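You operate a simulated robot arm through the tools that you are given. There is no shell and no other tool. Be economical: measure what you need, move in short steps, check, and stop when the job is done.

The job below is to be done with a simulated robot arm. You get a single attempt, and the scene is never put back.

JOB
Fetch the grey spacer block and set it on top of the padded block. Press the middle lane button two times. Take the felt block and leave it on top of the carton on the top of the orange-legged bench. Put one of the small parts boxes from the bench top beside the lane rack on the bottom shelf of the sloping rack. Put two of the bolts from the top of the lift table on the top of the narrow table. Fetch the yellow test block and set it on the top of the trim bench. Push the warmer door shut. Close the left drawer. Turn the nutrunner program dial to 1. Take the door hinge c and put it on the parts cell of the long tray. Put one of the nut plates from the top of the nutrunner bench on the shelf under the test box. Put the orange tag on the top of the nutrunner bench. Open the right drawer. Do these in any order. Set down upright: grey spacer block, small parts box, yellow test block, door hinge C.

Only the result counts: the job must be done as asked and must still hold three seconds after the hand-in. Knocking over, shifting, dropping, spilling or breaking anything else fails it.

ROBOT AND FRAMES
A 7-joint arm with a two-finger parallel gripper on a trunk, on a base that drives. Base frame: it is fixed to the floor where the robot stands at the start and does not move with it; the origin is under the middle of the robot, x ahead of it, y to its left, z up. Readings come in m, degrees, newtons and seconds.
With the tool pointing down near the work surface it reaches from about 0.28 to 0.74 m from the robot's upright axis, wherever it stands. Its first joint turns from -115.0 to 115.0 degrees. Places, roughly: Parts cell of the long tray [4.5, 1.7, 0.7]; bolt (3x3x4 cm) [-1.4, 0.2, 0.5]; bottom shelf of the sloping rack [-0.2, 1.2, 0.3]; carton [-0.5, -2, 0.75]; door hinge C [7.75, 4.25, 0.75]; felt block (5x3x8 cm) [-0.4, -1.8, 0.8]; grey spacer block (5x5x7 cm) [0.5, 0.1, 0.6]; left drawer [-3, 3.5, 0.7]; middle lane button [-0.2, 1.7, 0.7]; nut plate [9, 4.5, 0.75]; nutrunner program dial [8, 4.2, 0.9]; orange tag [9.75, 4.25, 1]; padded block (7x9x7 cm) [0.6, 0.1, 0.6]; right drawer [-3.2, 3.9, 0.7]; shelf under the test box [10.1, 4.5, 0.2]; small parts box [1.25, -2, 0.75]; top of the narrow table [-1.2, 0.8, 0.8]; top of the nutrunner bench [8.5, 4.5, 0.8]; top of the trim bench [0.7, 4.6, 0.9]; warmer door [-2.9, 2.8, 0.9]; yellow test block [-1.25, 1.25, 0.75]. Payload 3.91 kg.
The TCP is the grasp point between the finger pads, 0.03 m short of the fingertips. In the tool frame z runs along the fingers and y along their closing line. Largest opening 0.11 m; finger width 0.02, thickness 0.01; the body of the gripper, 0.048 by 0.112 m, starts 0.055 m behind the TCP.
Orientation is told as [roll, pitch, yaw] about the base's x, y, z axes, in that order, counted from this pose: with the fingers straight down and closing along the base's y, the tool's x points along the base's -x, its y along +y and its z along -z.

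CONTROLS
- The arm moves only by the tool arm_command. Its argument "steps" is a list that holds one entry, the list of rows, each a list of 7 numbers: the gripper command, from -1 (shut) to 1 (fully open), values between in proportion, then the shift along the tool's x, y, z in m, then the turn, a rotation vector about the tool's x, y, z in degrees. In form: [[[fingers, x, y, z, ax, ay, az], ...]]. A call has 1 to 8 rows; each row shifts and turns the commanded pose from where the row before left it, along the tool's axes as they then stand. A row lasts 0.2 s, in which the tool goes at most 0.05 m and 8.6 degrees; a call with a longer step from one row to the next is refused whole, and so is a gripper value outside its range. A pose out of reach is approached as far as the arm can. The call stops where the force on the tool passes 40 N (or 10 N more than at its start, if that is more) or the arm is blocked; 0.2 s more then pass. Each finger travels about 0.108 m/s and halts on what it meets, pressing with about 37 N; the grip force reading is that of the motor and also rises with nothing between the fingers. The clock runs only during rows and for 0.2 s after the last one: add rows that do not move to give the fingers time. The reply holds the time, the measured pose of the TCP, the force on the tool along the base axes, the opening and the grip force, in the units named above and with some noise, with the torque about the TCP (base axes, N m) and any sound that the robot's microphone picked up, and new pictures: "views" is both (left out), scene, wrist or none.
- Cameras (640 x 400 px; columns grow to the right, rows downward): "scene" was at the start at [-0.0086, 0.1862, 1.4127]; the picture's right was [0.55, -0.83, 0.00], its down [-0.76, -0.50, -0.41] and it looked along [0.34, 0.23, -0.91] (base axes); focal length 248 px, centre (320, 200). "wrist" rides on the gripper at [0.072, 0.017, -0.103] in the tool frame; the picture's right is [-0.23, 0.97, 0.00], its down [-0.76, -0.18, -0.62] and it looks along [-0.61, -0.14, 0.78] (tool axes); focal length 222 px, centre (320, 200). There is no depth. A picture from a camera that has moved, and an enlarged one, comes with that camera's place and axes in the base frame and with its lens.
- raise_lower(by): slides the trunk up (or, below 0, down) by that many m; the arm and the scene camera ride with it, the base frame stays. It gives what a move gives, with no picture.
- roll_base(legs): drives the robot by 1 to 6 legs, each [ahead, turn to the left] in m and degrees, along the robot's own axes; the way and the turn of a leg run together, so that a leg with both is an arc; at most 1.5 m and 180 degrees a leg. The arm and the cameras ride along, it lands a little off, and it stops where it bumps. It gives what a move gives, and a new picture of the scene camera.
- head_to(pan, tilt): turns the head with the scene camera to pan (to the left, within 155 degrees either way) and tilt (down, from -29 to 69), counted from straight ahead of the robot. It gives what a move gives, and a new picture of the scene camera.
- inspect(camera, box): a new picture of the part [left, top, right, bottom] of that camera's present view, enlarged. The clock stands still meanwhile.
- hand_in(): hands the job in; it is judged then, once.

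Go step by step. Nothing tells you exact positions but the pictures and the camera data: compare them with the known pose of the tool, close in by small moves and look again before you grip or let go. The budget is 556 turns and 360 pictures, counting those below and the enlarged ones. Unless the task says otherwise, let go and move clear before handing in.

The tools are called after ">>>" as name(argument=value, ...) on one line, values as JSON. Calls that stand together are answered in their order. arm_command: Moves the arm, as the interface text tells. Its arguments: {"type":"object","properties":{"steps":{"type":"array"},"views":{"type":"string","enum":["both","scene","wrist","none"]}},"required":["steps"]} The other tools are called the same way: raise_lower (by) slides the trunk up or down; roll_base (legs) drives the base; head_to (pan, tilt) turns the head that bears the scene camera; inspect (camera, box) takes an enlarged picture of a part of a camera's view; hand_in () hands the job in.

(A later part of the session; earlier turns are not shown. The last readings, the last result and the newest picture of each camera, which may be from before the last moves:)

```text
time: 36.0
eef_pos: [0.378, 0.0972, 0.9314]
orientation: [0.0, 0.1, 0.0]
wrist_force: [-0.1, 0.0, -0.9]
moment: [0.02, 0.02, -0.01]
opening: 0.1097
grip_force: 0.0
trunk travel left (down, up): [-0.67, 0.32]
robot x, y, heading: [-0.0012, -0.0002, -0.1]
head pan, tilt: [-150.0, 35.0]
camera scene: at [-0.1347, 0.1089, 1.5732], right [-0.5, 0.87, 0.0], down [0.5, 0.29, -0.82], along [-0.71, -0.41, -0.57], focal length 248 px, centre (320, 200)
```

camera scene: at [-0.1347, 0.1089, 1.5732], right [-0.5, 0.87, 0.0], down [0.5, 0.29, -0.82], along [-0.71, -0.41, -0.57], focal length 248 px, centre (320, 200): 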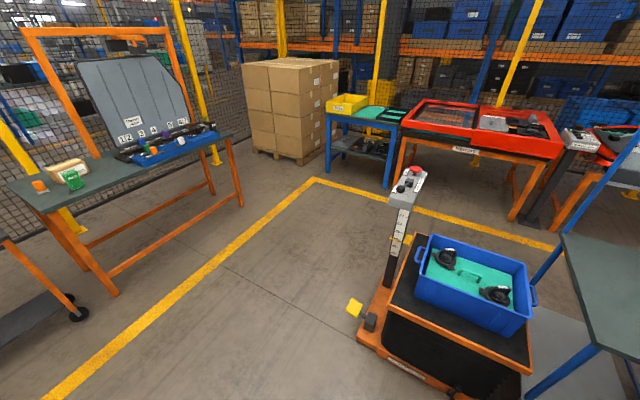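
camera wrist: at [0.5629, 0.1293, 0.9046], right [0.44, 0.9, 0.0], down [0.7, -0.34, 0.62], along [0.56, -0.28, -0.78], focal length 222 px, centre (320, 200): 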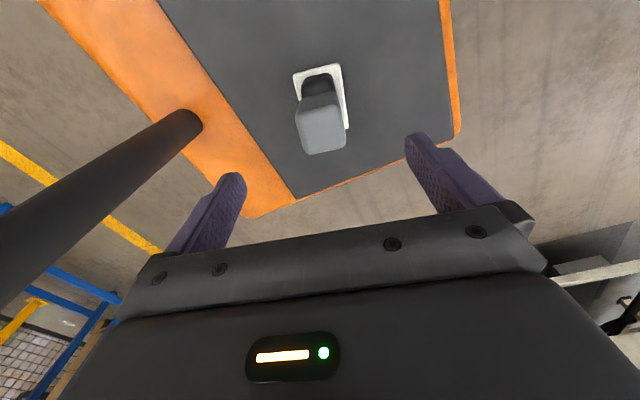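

Now looking at the orange-legged bench and the small-box bench, and the lift table in detail.

>>> inspect(camera="scene", box=[0, 20, 250, 220])

>>> inspect(camera="scene", box=[350, 150, 640, 370])

>>> head_to(pan=-62, tilt=20)

>>> inspect(camera="scene", box=[230, 160, 470, 320])

```text
2.00 times, centred on (125, 120) of scene
camera zoom: at [-0.1347, 0.1089, 1.5732], right [-0.5, 0.87, 0.0], down [0.5, 0.29, -0.82], along [-0.71, -0.41, -0.57], focal length 495 px, centre (710, 360)
```

zoom: 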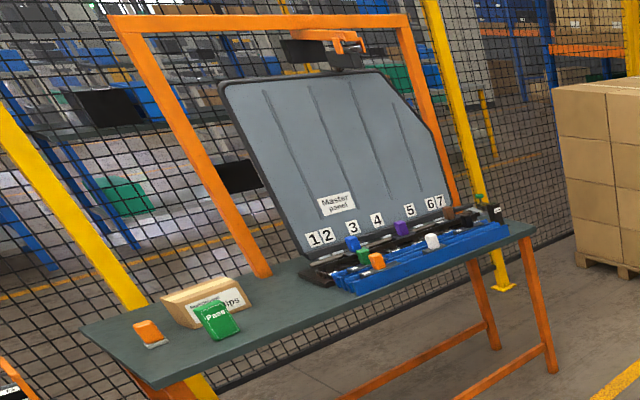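

```text
1.82 times, centred on (495, 260) of scene
camera zoom: at [-0.1347, 0.1089, 1.5732], right [-0.5, 0.87, 0.0], down [0.5, 0.29, -0.82], along [-0.71, -0.41, -0.57], focal length 450 px, centre (2, 91)
```

zoom: 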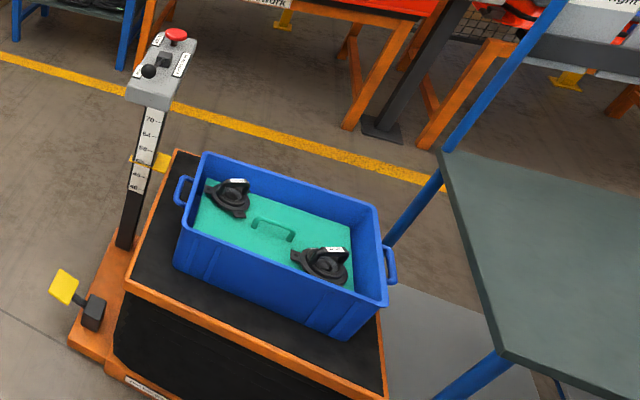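

```text
time: 37.6
eef_pos: [0.3784, 0.0981, 0.9312]
orientation: [0.1, 0.2, 0.0]
wrist_force: [0.0, -0.4, 0.6]
moment: [-0.03, 0.03, -0.03]
opening: 0.1102
grip_force: 0.0
trunk travel left (down, up): [-0.67, 0.32]
robot x, y, heading: [0.001, 0.0026, 0.1]
head pan, tilt: [-62.0, 20.0]
camera scene: at [-0.0147, 0.0708, 1.597], right [-0.88, -0.47, 0.0], down [-0.16, 0.3, -0.94], along [0.44, -0.83, -0.34], focal length 248 px, centre (320, 200)
```

scene: 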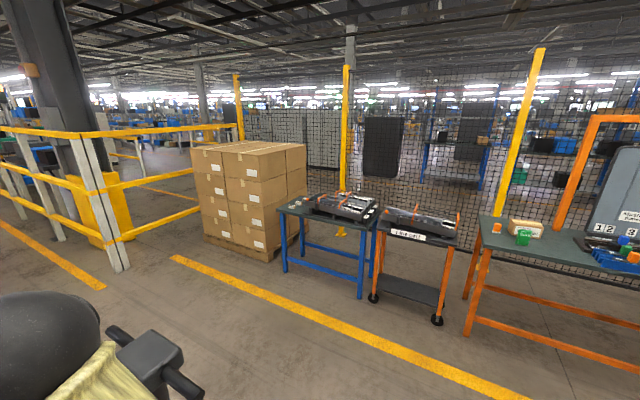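

```text
2.50 times, centred on (350, 240) of scene
camera zoom: at [-0.0147, 0.0708, 1.597], right [-0.88, -0.47, 0.0], down [-0.16, 0.3, -0.94], along [0.44, -0.83, -0.34], focal length 619 px, centre (245, 100)
```

zoom: 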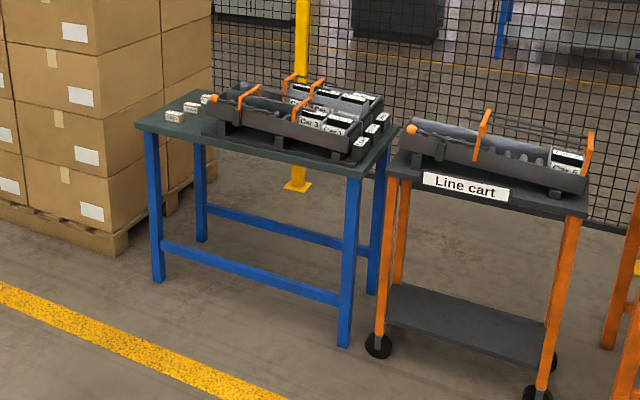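

Backing away from the cart, then turning right and driving to the orange-legged bench.

>>> roll_base(legs=[[-0.3, 0], [0, -97], [1.1, 0]])

>>> head_to(pan=-5, tilt=40)

```text
time: 49.0
eef_pos: [-0.3869, -1.4801, 0.9309]
orientation: [0.0, 0.2, -97.0]
wrist_force: [0.5, -0.4, 0.3]
moment: [0.01, -0.01, -0.03]
opening: 0.1102
grip_force: 0.2
trunk travel left (down, up): [-0.67, 0.32]
robot x, y, heading: [-0.4371, -1.0883, -97.1]
head pan, tilt: [-62.0, 20.0]
camera scene: at [-0.3646, -1.0851, 1.5971], right [-0.36, 0.93, 0.0], down [0.32, 0.12, -0.94], along [-0.88, -0.34, -0.34], focal length 248 px, centre (320, 200)
```

scene: 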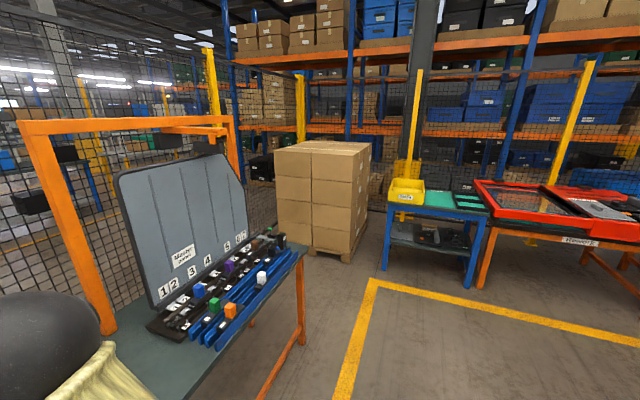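

```text
time: 50.3
eef_pos: [-0.3869, -1.4796, 0.9321]
orientation: [0.1, 0.2, -97.1]
wrist_force: [-0.3, -0.7, -0.1]
moment: [0.01, -0.02, 0.02]
opening: 0.1104
grip_force: 0.0
trunk travel left (down, up): [-0.67, 0.32]
robot x, y, heading: [-0.4364, -1.0896, -96.7]
head pan, tilt: [-5.0, 40.0]
camera scene: at [-0.2954, -1.1346, 1.5657], right [-0.98, 0.21, 0.0], down [0.13, 0.63, -0.77], along [-0.16, -0.75, -0.64], focal length 248 px, centre (320, 200)
```

scene: 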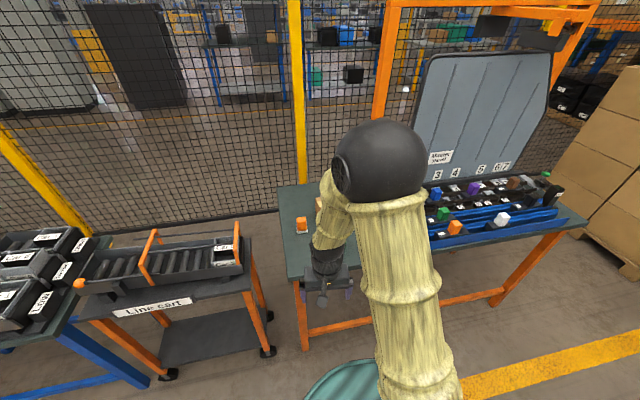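

>>> arm_command(steps=[[[1, 0, 0, 0, 0, 0, 0]]], views="wrist")

```text
time: 50.7
eef_pos: [-0.3877, -1.4784, 0.9321]
orientation: [0.0, 0.3, -97.2]
wrist_force: [-0.4, -0.6, 0.3]
moment: [-0.01, 0.01, -0.01]
opening: 0.1101
grip_force: 0.0
trunk travel left (down, up): [-0.67, 0.32]
robot x, y, heading: [-0.4405, -1.0925, -97.1]
head pan, tilt: [-5.0, 40.0]
camera wrist: at [-0.3607, -1.4116, 1.0356], right [0.94, -0.35, 0.0], down [-0.27, -0.74, 0.62], along [-0.21, -0.58, -0.78], focal length 222 px, centre (320, 200)
```

wrist: 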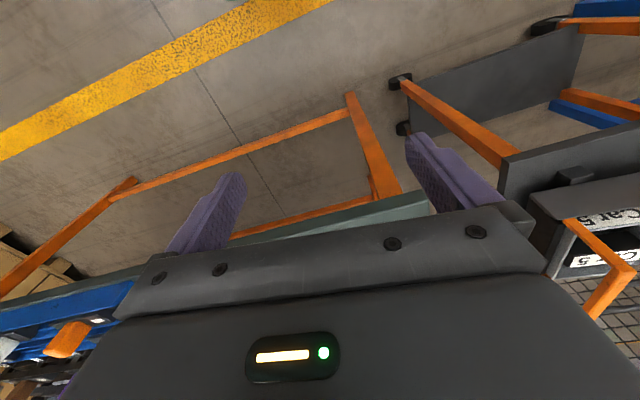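

>>> arm_command(steps=[[[1, 0, 0, -0.05, 0, 0, 0], [1, 0, 0, -0.05, 0, 0, 0], [1, 0, 0, -0.05, 0, 0, 0], [1, 0, 0, -0.05, 0, 0, 0]]], views="none")

>>> roll_base(legs=[[0.22, 0]])

>>> arm_command(steps=[[[1, 0, 0, 0, 0, 0, 0]]], views="wrist")

```text
time: 51.7
eef_pos: [-0.3874, -1.4794, 1.1302]
orientation: [0.0, 0.3, -97.0]
wrist_force: [-0.6, -1.1, -0.3]
moment: [0.03, 0.0, 0.02]
opening: 0.1099
grip_force: 0.0
trunk travel left (down, up): [-0.67, 0.32]
robot x, y, heading: [-0.4393, -1.0885, -97.0]
head pan, tilt: [-5.0, 40.0]
```

```text
time: 53.4
eef_pos: [-0.414, -1.6998, 1.1292]
orientation: [0.1, 0.2, -96.9]
wrist_force: [-0.7, -0.5, -0.3]
moment: [0.05, 0.0, -0.03]
opening: 0.1098
grip_force: 0.1
trunk travel left (down, up): [-0.67, 0.32]
robot x, y, heading: [-0.4693, -1.3123, -97.1]
head pan, tilt: [-5.0, 40.0]
camera scene: at [-0.3219, -1.3538, 1.5656], right [-0.98, 0.21, 0.0], down [0.13, 0.63, -0.77], along [-0.16, -0.75, -0.64], focal length 248 px, centre (320, 200)
```

scene: 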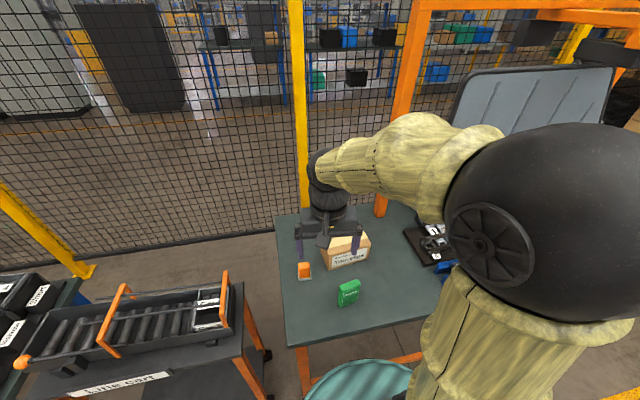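

```text
time: 53.8
eef_pos: [-0.4135, -1.6978, 1.1292]
orientation: [0.0, 0.2, -96.9]
wrist_force: [-0.5, -0.7, -0.3]
moment: [-0.03, -0.02, -0.02]
opening: 0.1099
grip_force: 0.1
trunk travel left (down, up): [-0.67, 0.32]
robot x, y, heading: [-0.4636, -1.3104, -97.0]
head pan, tilt: [-5.0, 40.0]
camera wrist: at [-0.3871, -1.6303, 1.2342], right [0.94, -0.34, 0.0], down [-0.27, -0.74, 0.62], along [-0.21, -0.58, -0.78], focal length 222 px, centre (320, 200)
```

wrist: 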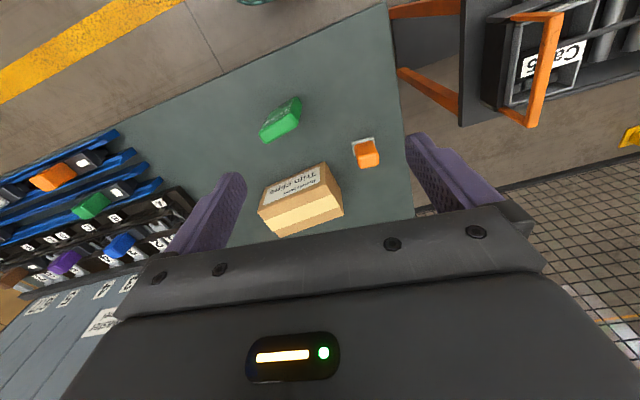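

>>> inspect(camera="wrist", box=[240, 80, 400, 240])

>>> inspect(camera="scene", box=[270, 200, 430, 360])

```text
2.50 times, centred on (320, 160) of wrist
camera zoom: at [-0.3871, -1.6303, 1.2342], right [0.94, -0.34, 0.0], down [-0.27, -0.74, 0.62], along [-0.21, -0.58, -0.78], focal length 555 px, centre (320, 300)
```

zoom: 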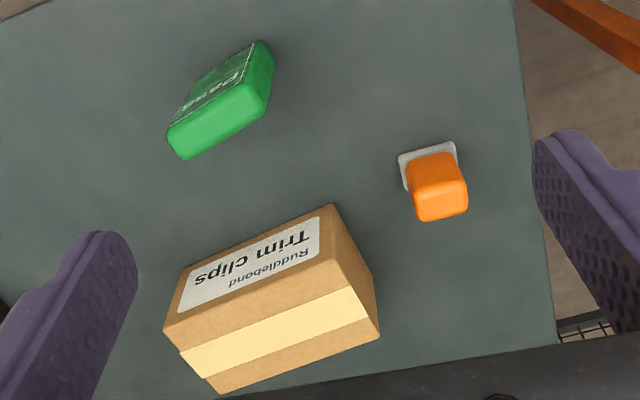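

```text
2.50 times, centred on (350, 280) of scene
camera zoom: at [-0.3218, -1.3529, 1.5656], right [-0.98, 0.21, 0.0], down [0.13, 0.63, -0.77], along [-0.16, -0.75, -0.64], focal length 619 px, centre (245, 0)
```

zoom: 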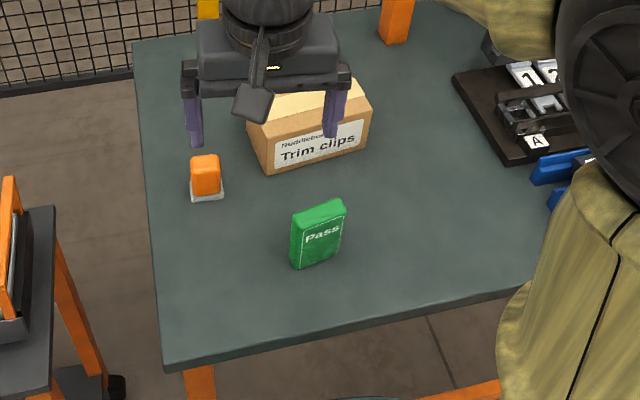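

The green "Pass" block matches 5x3x8 cm; I'll come lower for better measurement.

>>> arm_command(steps=[[[1, 0.02, -0.02, 0.04, 0, 0, 0], [1, 0.02, -0.02, 0.04, 0, 0, 0], [1, 0, -0.02, 0.04, 0, 0, 0], [1, 0, -0.01, 0.04, 0, 0, 0]]])

>>> inspect(camera="wrist", box=[220, 40, 420, 220])

```text
time: 54.8
eef_pos: [-0.4786, -1.6499, 0.9695]
orientation: [0.0, 0.1, -96.9]
wrist_force: [0.4, 0.5, -0.8]
moment: [0.02, 0.0, -0.01]
opening: 0.1098
grip_force: 0.0
trunk travel left (down, up): [-0.67, 0.32]
robot x, y, heading: [-0.4603, -1.3133, -96.7]
head pan, tilt: [-5.0, 40.0]
camera scene: at [-0.322, -1.3536, 1.5656], right [-0.98, 0.21, 0.0], down [0.13, 0.63, -0.77], along [-0.16, -0.75, -0.64], focal length 248 px, centre (320, 200)
camera wrist: at [-0.4522, -1.5823, 1.0739], right [0.94, -0.34, 0.0], down [-0.27, -0.74, 0.62], along [-0.21, -0.58, -0.78], focal length 222 px, centre (320, 200)
```

scene: 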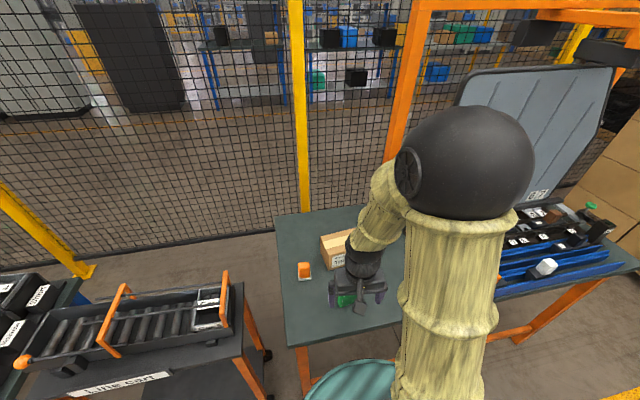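
wrist: 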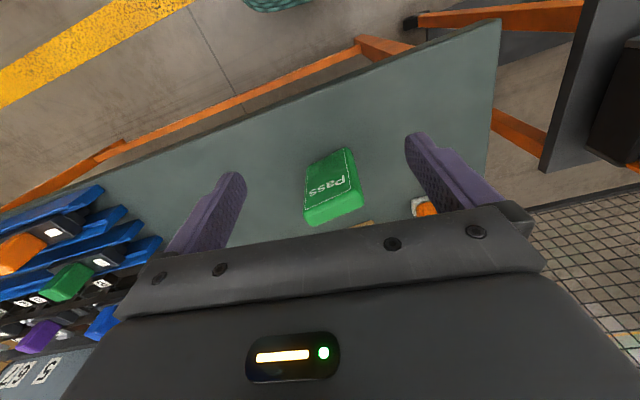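

```text
2.22 times, centred on (320, 130) of wrist
camera zoom: at [-0.4522, -1.5823, 1.0739], right [0.94, -0.34, 0.0], down [-0.27, -0.74, 0.62], along [-0.21, -0.58, -0.78], focal length 494 px, centre (320, 356)
```

zoom: 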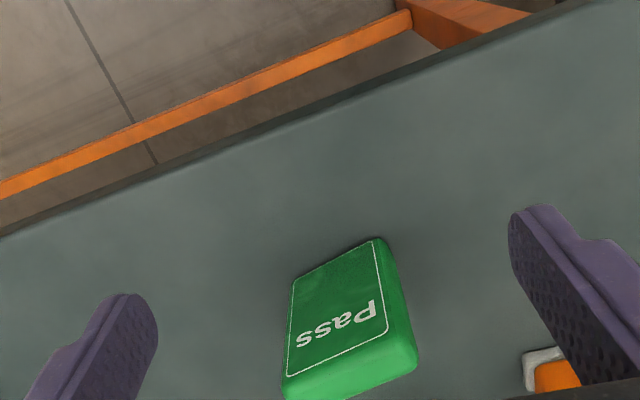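

The felt block stands at about (-0.483, -1.707), bench top z≈0.85, carton top centre (-0.513, -1.873) at z≈0.93. Aligning over the felt block.

>>> arm_command(steps=[[[1, 0, 0, -0.01, 0, 0, -7], [1, 0, 0, 0, 0, 0, -7], [1, -0.027, -0.004, 0, 0, 0, 0], [1, -0.027, -0.006, 0, 0, 0, 0]]], views="wrist")

```text
time: 55.8
eef_pos: [-0.4814, -1.7043, 0.9789]
orientation: [-0.1, 0.1, -82.9]
wrist_force: [0.1, -0.5, -0.1]
moment: [0.01, 0.0, 0.01]
opening: 0.1099
grip_force: 0.2
trunk travel left (down, up): [-0.67, 0.32]
robot x, y, heading: [-0.4647, -1.3122, -96.7]
head pan, tilt: [-5.0, 40.0]
camera wrist: at [-0.4729, -1.6331, 1.0839], right [0.99, -0.1, 0.0], down [-0.08, -0.78, 0.62], along [-0.07, -0.62, -0.78], focal length 222 px, centre (320, 200)
```

wrist: 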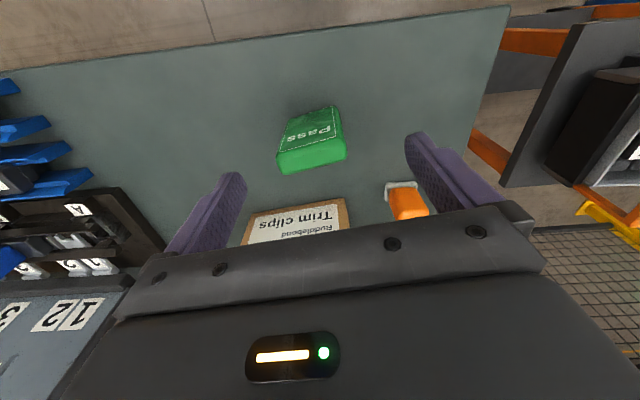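

>>> arm_command(steps=[[[1, -0.008, -0.004, 0.025, 0, 0, 0], [1, 0, 0, 0.03, 0, 0, 0], [1, 0, 0, 0.02, 0, 0, 0], [-1, 0, 0, 0, 0, 0, 0], [-1, 0, 0, 0, 0, 0, 0], [-1, 0, 0, 0, 0, 0, 0]]], views="wrist")

```text
time: 57.1
eef_pos: [-0.4838, -1.7127, 0.9034]
orientation: [-0.1, 0.2, -82.9]
wrist_force: [-0.5, 0.9, -0.2]
moment: [-0.02, 0.0, 0.01]
opening: 0.0655
grip_force: 36.8
trunk travel left (down, up): [-0.67, 0.32]
robot x, y, heading: [-0.4648, -1.3112, -96.6]
head pan, tilt: [-5.0, 40.0]
camera wrist: at [-0.4759, -1.6408, 1.0086], right [0.99, -0.11, 0.0], down [-0.08, -0.78, 0.62], along [-0.07, -0.62, -0.78], focal length 222 px, centre (320, 200)
```

wrist: 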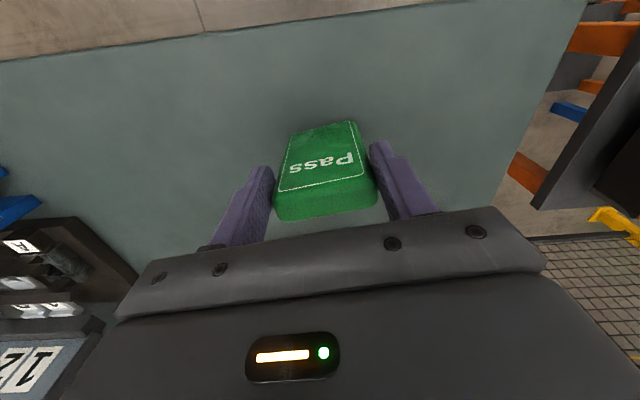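

The grip width is 6.5 cm, so this isn't the 5x3x8 block; the bench is at about z=0.76 and the orange felt-footed block is probably the felt block. I'll release and rise.

>>> arm_command(steps=[[[1, 0, 0, 0, 0, 0, 0], [1, 0, 0, 0, 0, 0, 0], [1, 0, 0, -0.03, 0, 0, 0], [1, 0, 0, -0.05, 0, 0, 0], [1, 0, 0, -0.05, 0, 0, 0]]], views="wrist")

>>> inspect(camera="wrist", box=[230, 60, 450, 220])

```text
time: 58.4
eef_pos: [-0.484, -1.7121, 1.0349]
orientation: [0.1, 0.2, -83.0]
wrist_force: [-0.3, 0.0, 0.7]
moment: [-0.04, 0.0, -0.04]
opening: 0.1102
grip_force: 0.1
trunk travel left (down, up): [-0.67, 0.32]
robot x, y, heading: [-0.464, -1.3095, -96.9]
head pan, tilt: [-5.0, 40.0]
camera wrist: at [-0.4756, -1.6405, 1.1389], right [0.99, -0.1, 0.0], down [-0.08, -0.78, 0.62], along [-0.07, -0.62, -0.78], focal length 222 px, centre (320, 200)
```

wrist: 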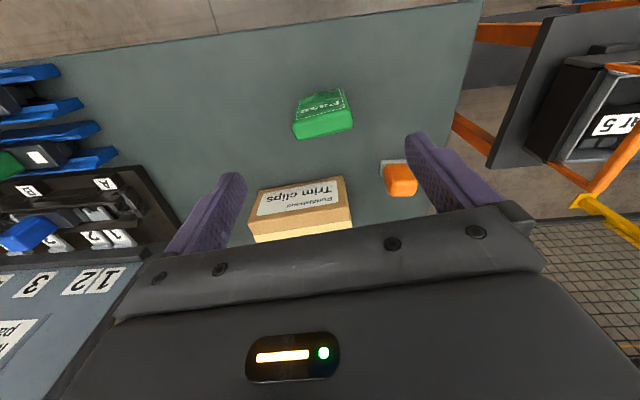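

```text
2.50 times, centred on (340, 140) of wrist
camera zoom: at [-0.4756, -1.6405, 1.1389], right [0.99, -0.1, 0.0], down [-0.08, -0.78, 0.62], along [-0.07, -0.62, -0.78], focal length 555 px, centre (270, 350)
```

zoom: 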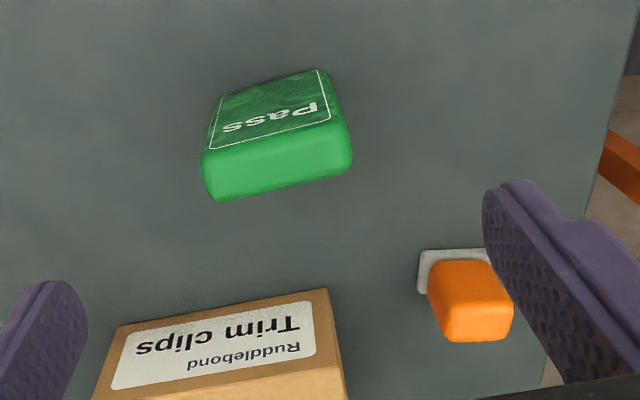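

The orange felt-footed block measures about 5x3x8 at (-0.366, -1.860), bench z≈0.78; carton top centre about (-0.537, -1.917) at z≈0.876. Moving over the felt block with a partly open gripper.

>>> arm_command(steps=[[[0.45, -0.0403, 0.0248, 0, 0, 0, 0], [0.45, -0.0403, 0.0248, 0, 0, 0, 0], [0.45, -0.0403, 0.0248, 0, 0, 0, 0], [0.45, -0.0403, 0.0248, 0, 0, 0, 0], [0.45, 0, 0, 0, 0, 0, 5], [0.45, 0, 0, 0.03, 0, 0, 5], [0.45, 0, 0, 0.04, 0, 0, 0], [0.45, 0, 0, 0.02, 0, 0, 0]]], views="both")

>>> inspect(camera="wrist", box=[230, 60, 430, 220])

```text
time: 60.1
eef_pos: [-0.3658, -1.8601, 0.9437]
orientation: [0.0, 0.2, -93.0]
wrist_force: [0.1, 1.1, -0.3]
moment: [-0.01, -0.01, 0.02]
opening: 0.0799
grip_force: 0.0
trunk travel left (down, up): [-0.67, 0.32]
robot x, y, heading: [-0.4689, -1.3104, -96.9]
head pan, tilt: [-5.0, 40.0]
camera scene: at [-0.3218, -1.3529, 1.5657], right [-0.98, 0.21, 0.0], down [0.13, 0.63, -0.77], along [-0.16, -0.75, -0.64], focal length 248 px, centre (320, 200)
camera wrist: at [-0.3437, -1.791, 1.0487], right [0.96, -0.28, 0.0], down [-0.22, -0.75, 0.62], along [-0.17, -0.6, -0.78], focal length 222 px, centre (320, 200)
```

scene: 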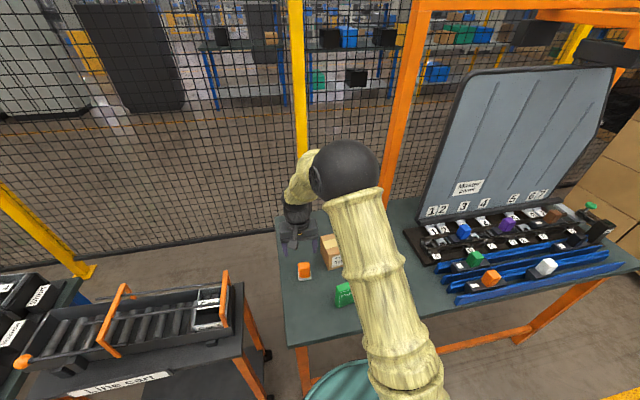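
wrist: 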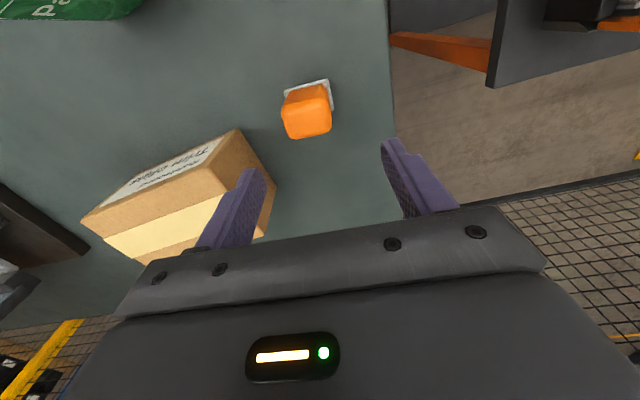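

```text
2.50 times, centred on (330, 140) of wrist
camera zoom: at [-0.3437, -1.791, 1.0487], right [0.96, -0.28, 0.0], down [-0.22, -0.75, 0.62], along [-0.17, -0.6, -0.78], focal length 555 px, centre (295, 350)
```

zoom: 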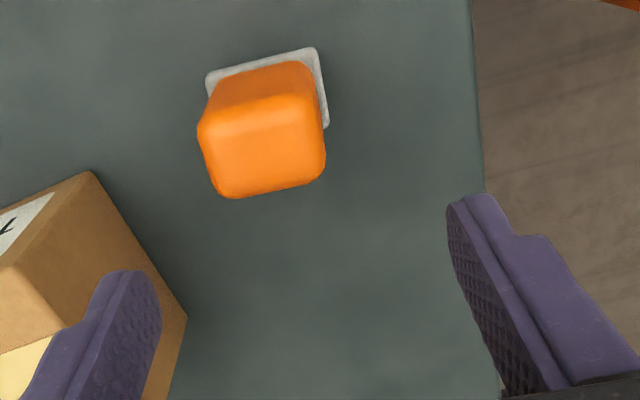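

>>> arm_command(steps=[[[0.45, 0.004, -0.006, 0.03, 0, 0, 0], [0.45, 0, 0, 0.04, 0, 0, 0], [0.45, 0, 0, 0.045, 0, 0, 0], [0.45, 0, 0, 0, 0, 0, 0]]], views="wrist")

```text
time: 61.1
eef_pos: [-0.3719, -1.8545, 0.8297]
orientation: [0.0, 0.1, -93.0]
wrist_force: [-0.6, 3.3, 13.1]
moment: [0.02, 0.47, -0.19]
opening: 0.0797
grip_force: 0.1
trunk travel left (down, up): [-0.67, 0.32]
robot x, y, heading: [-0.465, -1.3106, -96.9]
head pan, tilt: [-5.0, 40.0]
camera wrist: at [-0.3508, -1.7857, 0.9346], right [0.96, -0.28, 0.0], down [-0.22, -0.75, 0.62], along [-0.17, -0.6, -0.78], focal length 222 px, centre (320, 200)
```

wrist: 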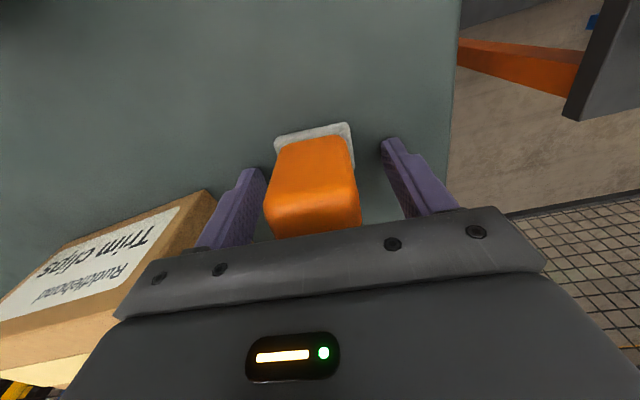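

>>> arm_command(steps=[[[0.45, 0, 0, -0.008, 0, 0, 0], [-1, 0, 0, 0, 0, 0, 0], [-1, 0, 0, 0, 0, 0, 0], [-1, 0, 0, 0, 0, 0, 0]]], views="wrist")

```text
time: 62.1
eef_pos: [-0.3723, -1.8564, 0.8367]
orientation: [0.0, 0.2, -92.9]
wrist_force: [-0.4, 0.1, 0.7]
moment: [-0.03, -0.01, 0.02]
opening: 0.0451
grip_force: 36.8
trunk travel left (down, up): [-0.67, 0.32]
robot x, y, heading: [-0.4617, -1.3112, -96.7]
head pan, tilt: [-5.0, 40.0]
camera wrist: at [-0.3506, -1.7866, 0.9414], right [0.96, -0.28, 0.0], down [-0.22, -0.75, 0.62], along [-0.17, -0.6, -0.78], focal length 222 px, centre (320, 200)
```

wrist: 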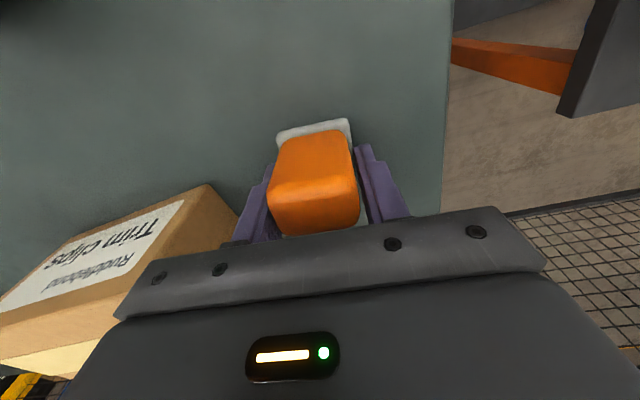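

Gripped at 4.5 cm. Lifting and moving above the carton.

>>> arm_command(steps=[[[-1, 0, 0, -0.05, 0, 0, 0], [-1, 0, 0, -0.05, 0, 0, 0], [-1, 0, 0, -0.05, 0, 0, 0], [-1, -0.0145, -0.0395, 0, 0, 0, 0], [-1, -0.0145, -0.0395, 0, 0, 0, 0], [-1, -0.0145, -0.0395, 0, 0, 0, 0], [-1, -0.0145, -0.0395, 0, 0, 0, -5], [-1, 0, 0, 0, 0, 0, -5]]], views="both")

>>> inspect(camera="scene", box=[270, 190, 410, 310])

```text
time: 64.0
eef_pos: [-0.5311, -1.906, 0.986]
orientation: [0.0, 0.2, -82.8]
wrist_force: [0.4, 1.4, -0.3]
moment: [-0.01, -0.01, 0.02]
opening: 0.0449
grip_force: 36.7
trunk travel left (down, up): [-0.67, 0.32]
robot x, y, heading: [-0.4634, -1.3084, -96.8]
head pan, tilt: [-5.0, 40.0]
camera scene: at [-0.3217, -1.3526, 1.5656], right [-0.98, 0.21, 0.0], down [0.13, 0.63, -0.77], along [-0.16, -0.75, -0.64], focal length 248 px, centre (320, 200)
camera wrist: at [-0.5234, -1.8335, 1.0907], right [0.99, -0.1, 0.0], down [-0.08, -0.78, 0.62], along [-0.06, -0.62, -0.78], focal length 222 px, centre (320, 200)
```

scene: 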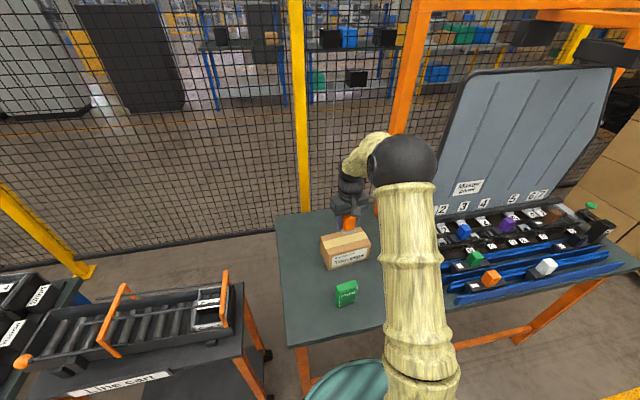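
wrist: 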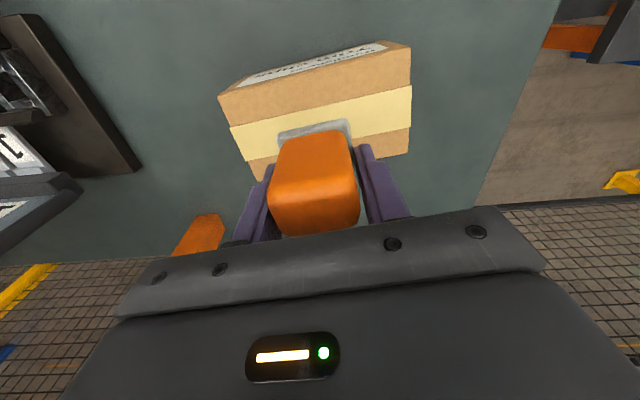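

```text
3.33 times, centred on (340, 250) of scene
camera zoom: at [-0.3217, -1.3526, 1.5656], right [-0.98, 0.21, 0.0], down [0.13, 0.63, -0.77], along [-0.16, -0.75, -0.64], focal length 825 px, centre (253, 33)
```

zoom: 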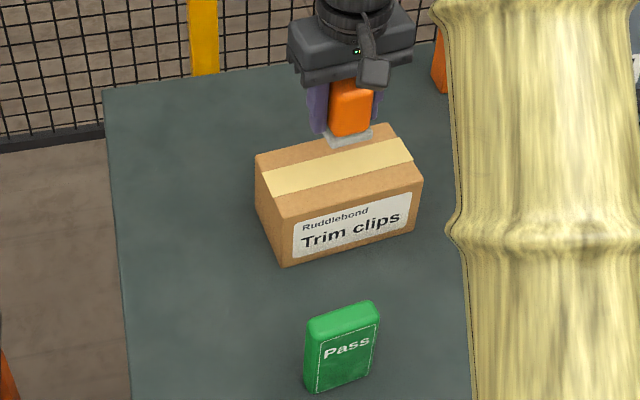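

Well centred over the carton. Lowering.

>>> arm_command(steps=[[[-1, 0, 0, 0.03, 0, 0, 0], [-1, 0, 0, 0.014, 0, 0, 0], [-1, 0, 0, 0.004, 0, 0, 0], [-1, 0, 0, 0.003, 0, 0, 0], [-1, 0, 0, 0.003, 0, 0, 0]]], views="none")

>>> inspect(camera="scene", box=[270, 190, 410, 310])

```text
time: 65.2
eef_pos: [-0.5314, -1.9055, 0.9331]
orientation: [0.0, 0.2, -82.9]
wrist_force: [-0.5, -0.4, -0.2]
moment: [0.0, -0.02, -0.01]
opening: 0.0449
grip_force: 37.4
trunk travel left (down, up): [-0.67, 0.32]
robot x, y, heading: [-0.4622, -1.3106, -96.5]
head pan, tilt: [-5.0, 40.0]
```

```text
3.33 times, centred on (340, 250) of scene
camera zoom: at [-0.3219, -1.3528, 1.5656], right [-0.98, 0.21, 0.0], down [0.13, 0.63, -0.77], along [-0.16, -0.75, -0.64], focal length 825 px, centre (253, 33)
```

zoom: 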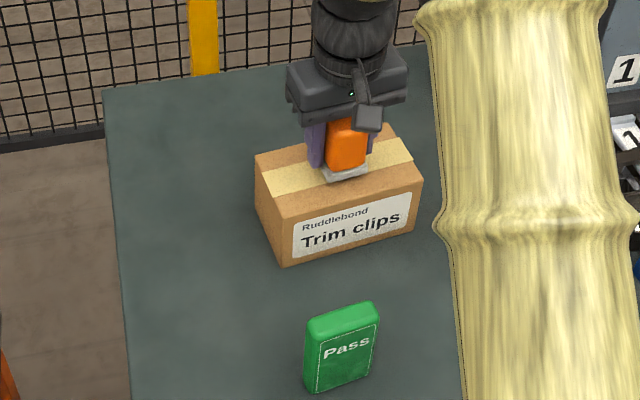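

>>> arm_command(steps=[[[-1, 0, 0, 0.003, 0, 0, 0], [-1, 0, 0, 0.003, 0, 0, 0], [-1, 0, 0, 0.003, 0, 0, 0]]], views="none")

```text
time: 66.0
eef_pos: [-0.533, -1.906, 0.9274]
orientation: [0.0, -0.1, -82.9]
wrist_force: [-0.4, -0.1, 17.8]
moment: [0.32, 0.14, 0.01]
opening: 0.0449
grip_force: 37.4
trunk travel left (down, up): [-0.67, 0.32]
robot x, y, heading: [-0.4653, -1.3094, -96.8]
head pan, tilt: [-5.0, 40.0]
```

Contact. Ease up a hair, release and rise.

>>> arm_command(steps=[[[-1, 0, 0, -0.002, 0, 0, 0], [0.2, 0, 0, 0, 0, 0, 0], [0.5, 0, 0, 0, 0, 0, 0], [0.5, 0, 0, -0.03, 0, 0, 0], [0.5, 0, 0, -0.05, 0, 0, 0], [0.5, 0, 0, -0.05, 0, 0, 0], [0.5, 0, 0, -0.05, 0, 0, 0]]], views="scene")

>>> inspect(camera="scene", box=[270, 190, 410, 310])

```text
time: 67.5
eef_pos: [-0.5315, -1.9057, 1.1076]
orientation: [-0.1, 0.3, -82.9]
wrist_force: [-0.1, -0.6, 0.6]
moment: [0.02, 0.02, 0.0]
opening: 0.0824
grip_force: 0.0
trunk travel left (down, up): [-0.67, 0.32]
robot x, y, heading: [-0.4621, -1.31, -96.9]
head pan, tilt: [-5.0, 40.0]
camera scene: at [-0.3217, -1.3521, 1.5656], right [-0.98, 0.21, 0.0], down [0.13, 0.63, -0.77], along [-0.16, -0.75, -0.64], focal length 248 px, centre (320, 200)
```

scene: 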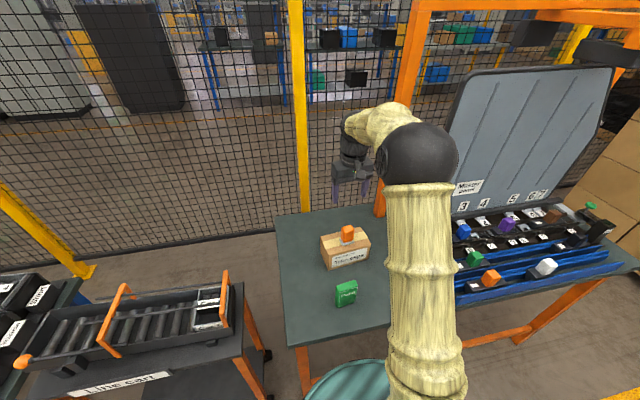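

```text
3.33 times, centred on (340, 250) of scene
camera zoom: at [-0.3217, -1.3521, 1.5656], right [-0.98, 0.21, 0.0], down [0.13, 0.63, -0.77], along [-0.16, -0.75, -0.64], focal length 825 px, centre (253, 33)
```

zoom: 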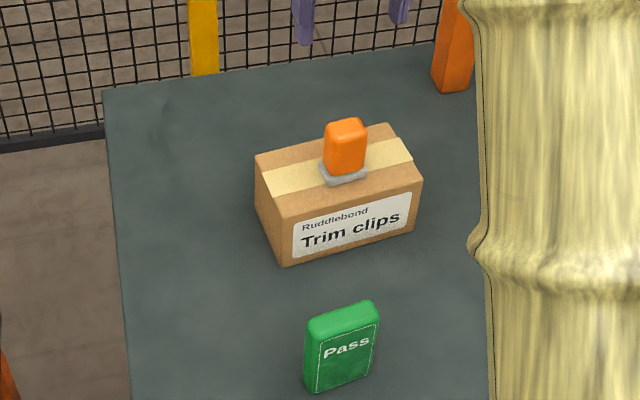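

Felt block done. Now retract and drive to the small parts bench.

>>> arm_command(steps=[[[0.5, 0.05, 0, 0, 0, 0, 0], [0.5, 0.05, 0, 0, 0, 0, 0], [0.5, 0.05, 0, 0, 0, 0, 0], [0.5, 0.05, 0, 0, 0, 0, 0], [1, 0, 0, 0, 0, 0, 7], [1, 0, 0, 0, 0, 0, 7]]], views="none")

>>> roll_base(legs=[[-0.27, 0], [0, 97], [1.5, 0], [0, -80]])

>>> head_to(pan=-8, tilt=40)

```text
time: 69.0
eef_pos: [-0.5568, -1.7078, 1.1084]
orientation: [0.0, 0.1, -97.1]
wrist_force: [-0.8, -0.4, 0.7]
moment: [-0.02, -0.01, 0.0]
opening: 0.1099
grip_force: 0.0
trunk travel left (down, up): [-0.67, 0.32]
robot x, y, heading: [-0.4671, -1.3061, -97.4]
head pan, tilt: [-5.0, 40.0]
```

```text
time: 85.3
eef_pos: [1.0798, -1.4507, 1.1066]
orientation: [0.1, 0.2, -79.6]
wrist_force: [0.1, 0.6, -0.3]
moment: [0.02, 0.0, 0.01]
opening: 0.11
grip_force: 0.0
trunk travel left (down, up): [-0.67, 0.32]
robot x, y, heading: [1.0505, -1.0432, -79.7]
head pan, tilt: [-5.0, 40.0]
camera scene: at [1.1995, -1.0419, 1.5656], right [-1.0, -0.09, 0.0], down [-0.06, 0.64, -0.77], along [0.07, -0.76, -0.64], focal length 248 px, centre (320, 200)
```

scene: 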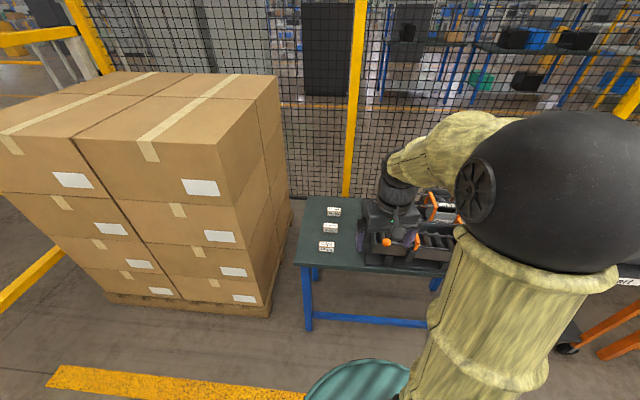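

```text
time: 86.0
eef_pos: [1.0806, -1.4501, 1.108]
orientation: [0.0, 0.2, -79.6]
wrist_force: [-0.3, 0.6, 0.5]
moment: [0.0, -0.01, 0.03]
opening: 0.11
grip_force: 0.0
trunk travel left (down, up): [-0.67, 0.32]
robot x, y, heading: [1.045, -1.0428, -79.7]
head pan, tilt: [-8.0, 40.0]
camera scene: at [1.1951, -1.0422, 1.5656], right [-1.0, -0.04, 0.0], down [-0.03, 0.64, -0.77], along [0.03, -0.77, -0.64], focal length 248 px, centre (320, 200)
```

scene: 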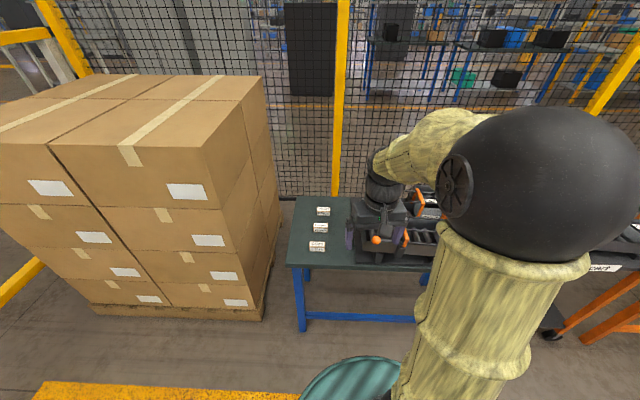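

>>> roll_base(legs=[[0.17, 0]])

>>> arm_command(steps=[[[1, 0, 0.03, 0.02, 0, 0, 0], [1, 0, 0.04, 0.02, 0, 0, 0], [1, 0, 0.04, 0, 0, 0, 0]]], views="wrist")

>>> inspect(camera="scene", box=[250, 180, 450, 320])

```text
time: 87.4
eef_pos: [1.1101, -1.6169, 1.1069]
orientation: [0.1, 0.1, -79.7]
wrist_force: [0.4, -0.1, -0.5]
moment: [0.03, 0.0, 0.03]
opening: 0.11
grip_force: 0.1
trunk travel left (down, up): [-0.67, 0.32]
robot x, y, heading: [1.0827, -1.2115, -79.9]
head pan, tilt: [-8.0, 40.0]
camera scene: at [1.2255, -1.2092, 1.5656], right [-1.0, -0.04, 0.0], down [-0.03, 0.64, -0.77], along [0.03, -0.76, -0.64], focal length 248 px, centre (320, 200)
```

scene: 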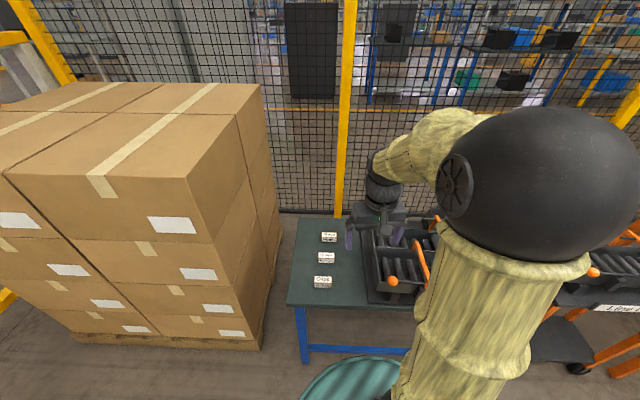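

```text
time: 88.2
eef_pos: [1.2197, -1.5972, 1.0676]
orientation: [0.0, 0.0, -79.6]
wrist_force: [0.1, 0.0, -0.8]
moment: [0.01, 0.0, -0.04]
opening: 0.1098
grip_force: 0.0
trunk travel left (down, up): [-0.67, 0.32]
robot x, y, heading: [1.0797, -1.2069, -79.7]
head pan, tilt: [-8.0, 40.0]
camera wrist: at [1.2236, -1.5241, 1.1712], right [1.0, -0.05, 0.0], down [-0.04, -0.78, 0.62], along [-0.03, -0.62, -0.78], focal length 222 px, centre (320, 200)
```

wrist: 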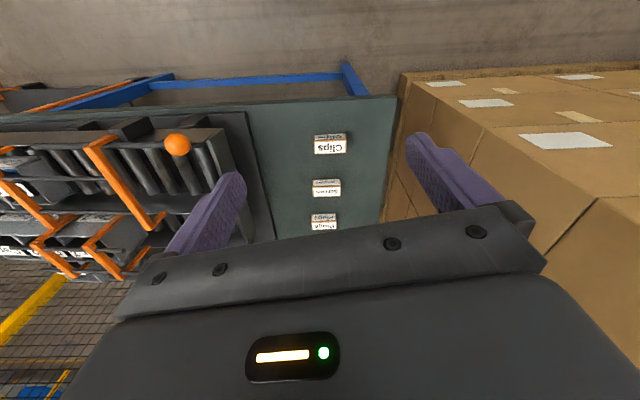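

```text
2.86 times, centred on (350, 250) of scene
camera zoom: at [1.2259, -1.2078, 1.5656], right [-1.0, -0.04, 0.0], down [-0.03, 0.64, -0.77], along [0.03, -0.77, -0.64], focal length 707 px, centre (234, 57)
```

zoom: 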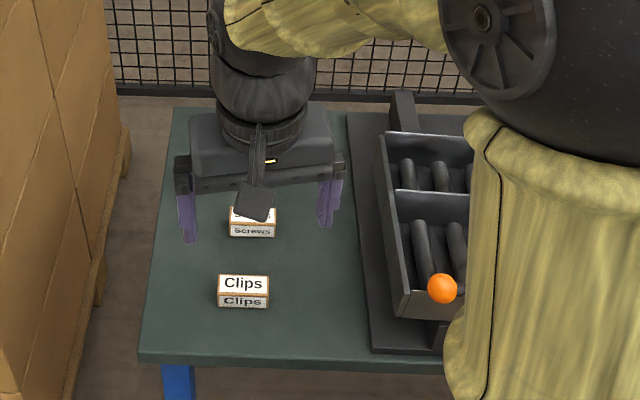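

The "Clips" box is nearest at about (1.234, -1.71), bench z≈0.75. Closing in for measuring.

>>> arm_command(steps=[[[1, 0, 0, 0.03, 0, 0, 8], [1, -0.035, 0.005, 0.04, 0, 0, 0], [1, -0.035, 0.006, 0.04, 0, 0, 0], [1, 0, 0, 0.02, 0, 0, 0]]], views="wrist")

>>> inspect(camera="wrist", box=[240, 60, 420, 200])

```text
refused: row 2 steps farther than a row can; nothing moved
```

```text
2.86 times, centred on (330, 130) of wrist
camera zoom: at [1.2236, -1.5241, 1.1712], right [1.0, -0.05, 0.0], down [-0.04, -0.78, 0.62], along [-0.03, -0.62, -0.78], focal length 635 px, centre (291, 400)
```

zoom: 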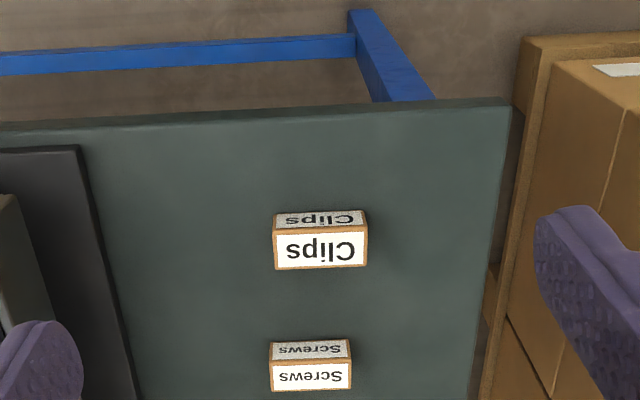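

>>> arm_command(steps=[[[1, 0, 0, 0.03, 0, 0, 5.2], [1, 0, 0, 0.03, 0, 0, 5.2], [1, -0.03, 0.005, 0.035, 0, 0, 0], [1, -0.03, 0.005, 0.035, 0, 0, 0], [1, -0.02, 0.004, 0.02, 0, 0, 0]]], views="wrist")

>>> inspect(camera="wrist", box=[240, 60, 420, 200])

```text
time: 89.4
eef_pos: [1.2325, -1.677, 0.9154]
orientation: [-0.1, 0.2, -90.0]
wrist_force: [-0.3, 0.5, -0.5]
moment: [-0.01, 0.02, 0.01]
opening: 0.1098
grip_force: 0.0
trunk travel left (down, up): [-0.67, 0.32]
robot x, y, heading: [1.0857, -1.206, -79.9]
head pan, tilt: [-8.0, 40.0]
camera wrist: at [1.2507, -1.6067, 1.0202], right [0.97, -0.23, 0.0], down [-0.18, -0.76, 0.62], along [-0.14, -0.6, -0.78], focal length 222 px, centre (320, 200)
```

wrist: 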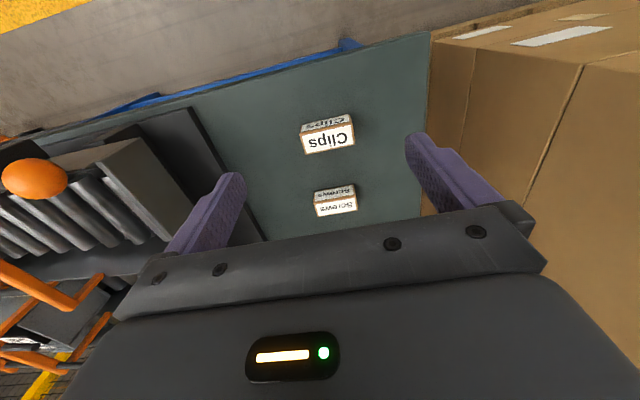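

```text
2.86 times, centred on (330, 130) of wrist
camera zoom: at [1.2507, -1.6067, 1.0202], right [0.97, -0.23, 0.0], down [-0.18, -0.76, 0.62], along [-0.14, -0.6, -0.78], focal length 635 px, centre (291, 400)
```

zoom: 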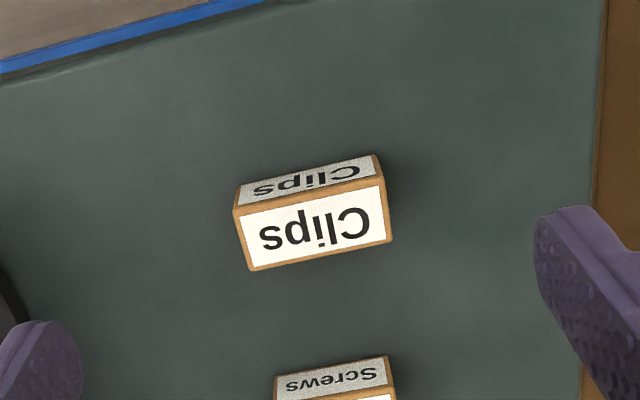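

>>> arm_command(steps=[[[1, -0.035, 0.0035, 0, 0, 0, 0], [1, 0, 0, 0, 0, -8.4, 0], [1, 0, 0, 0, 0, -8.3, 0], [1, 0, 0, 0, 0, -8.3, 0], [1, 0.0162, 0, 0.0347, 0, 0, 0], [1, 0.0162, 0, 0.0347, 0, 0, 0], [1, 0.0131, 0, 0.028, 0, 0, 0]]], views="both")

>>> inspect(camera="scene", box=[250, 200, 390, 300])

```text
time: 91.0
eef_pos: [1.2359, -1.7115, 0.808]
orientation: [0.1, -24.9, -90.0]
wrist_force: [0.4, -0.1, -0.5]
moment: [0.03, 0.01, 0.01]
opening: 0.1102
grip_force: 0.2
trunk travel left (down, up): [-0.67, 0.32]
robot x, y, heading: [1.0794, -1.2112, -79.4]
head pan, tilt: [-8.0, 40.0]
camera scene: at [1.2256, -1.2083, 1.5656], right [-1.0, -0.04, 0.0], down [-0.03, 0.64, -0.77], along [0.03, -0.77, -0.64], focal length 248 px, centre (320, 200)
camera wrist: at [1.2535, -1.6039, 0.8732], right [0.97, -0.21, 0.1], down [-0.18, -0.43, 0.89], along [-0.14, -0.88, -0.45], focal length 222 px, centre (320, 200)
```

scene: 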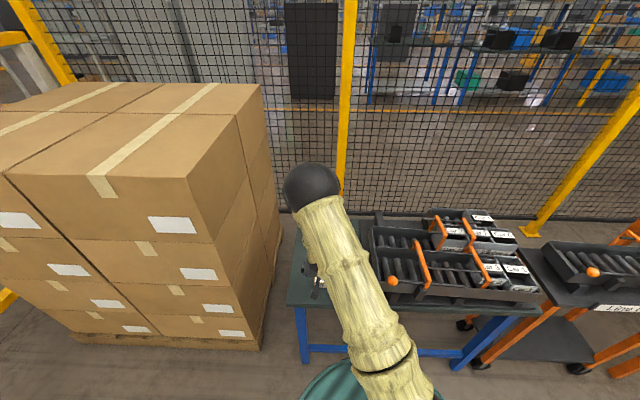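
wrist: 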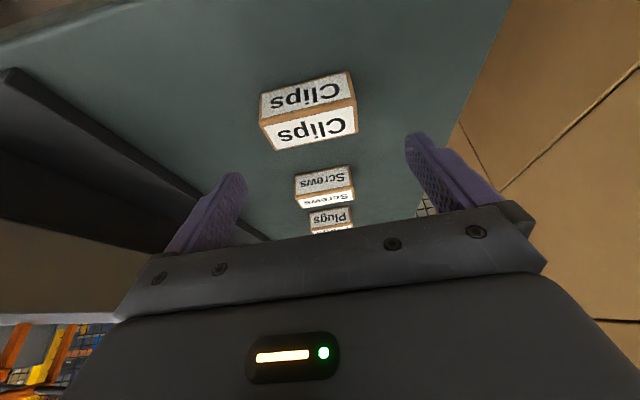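

```text
4.00 times, centred on (320, 250) of scene
camera zoom: at [1.2256, -1.2083, 1.5656], right [-1.0, -0.04, 0.0], down [-0.03, 0.64, -0.77], along [0.03, -0.77, -0.64], focal length 990 px, centre (320, 0)
```

zoom: 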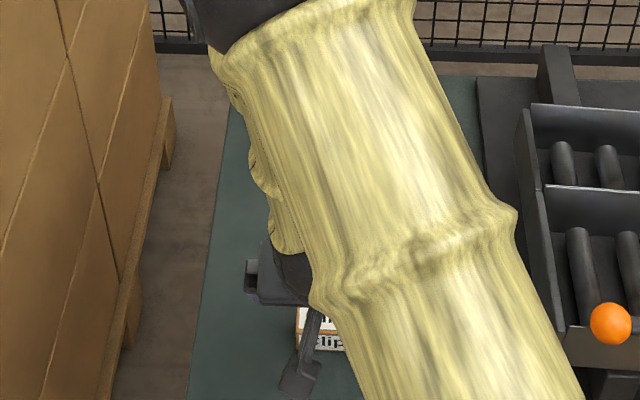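

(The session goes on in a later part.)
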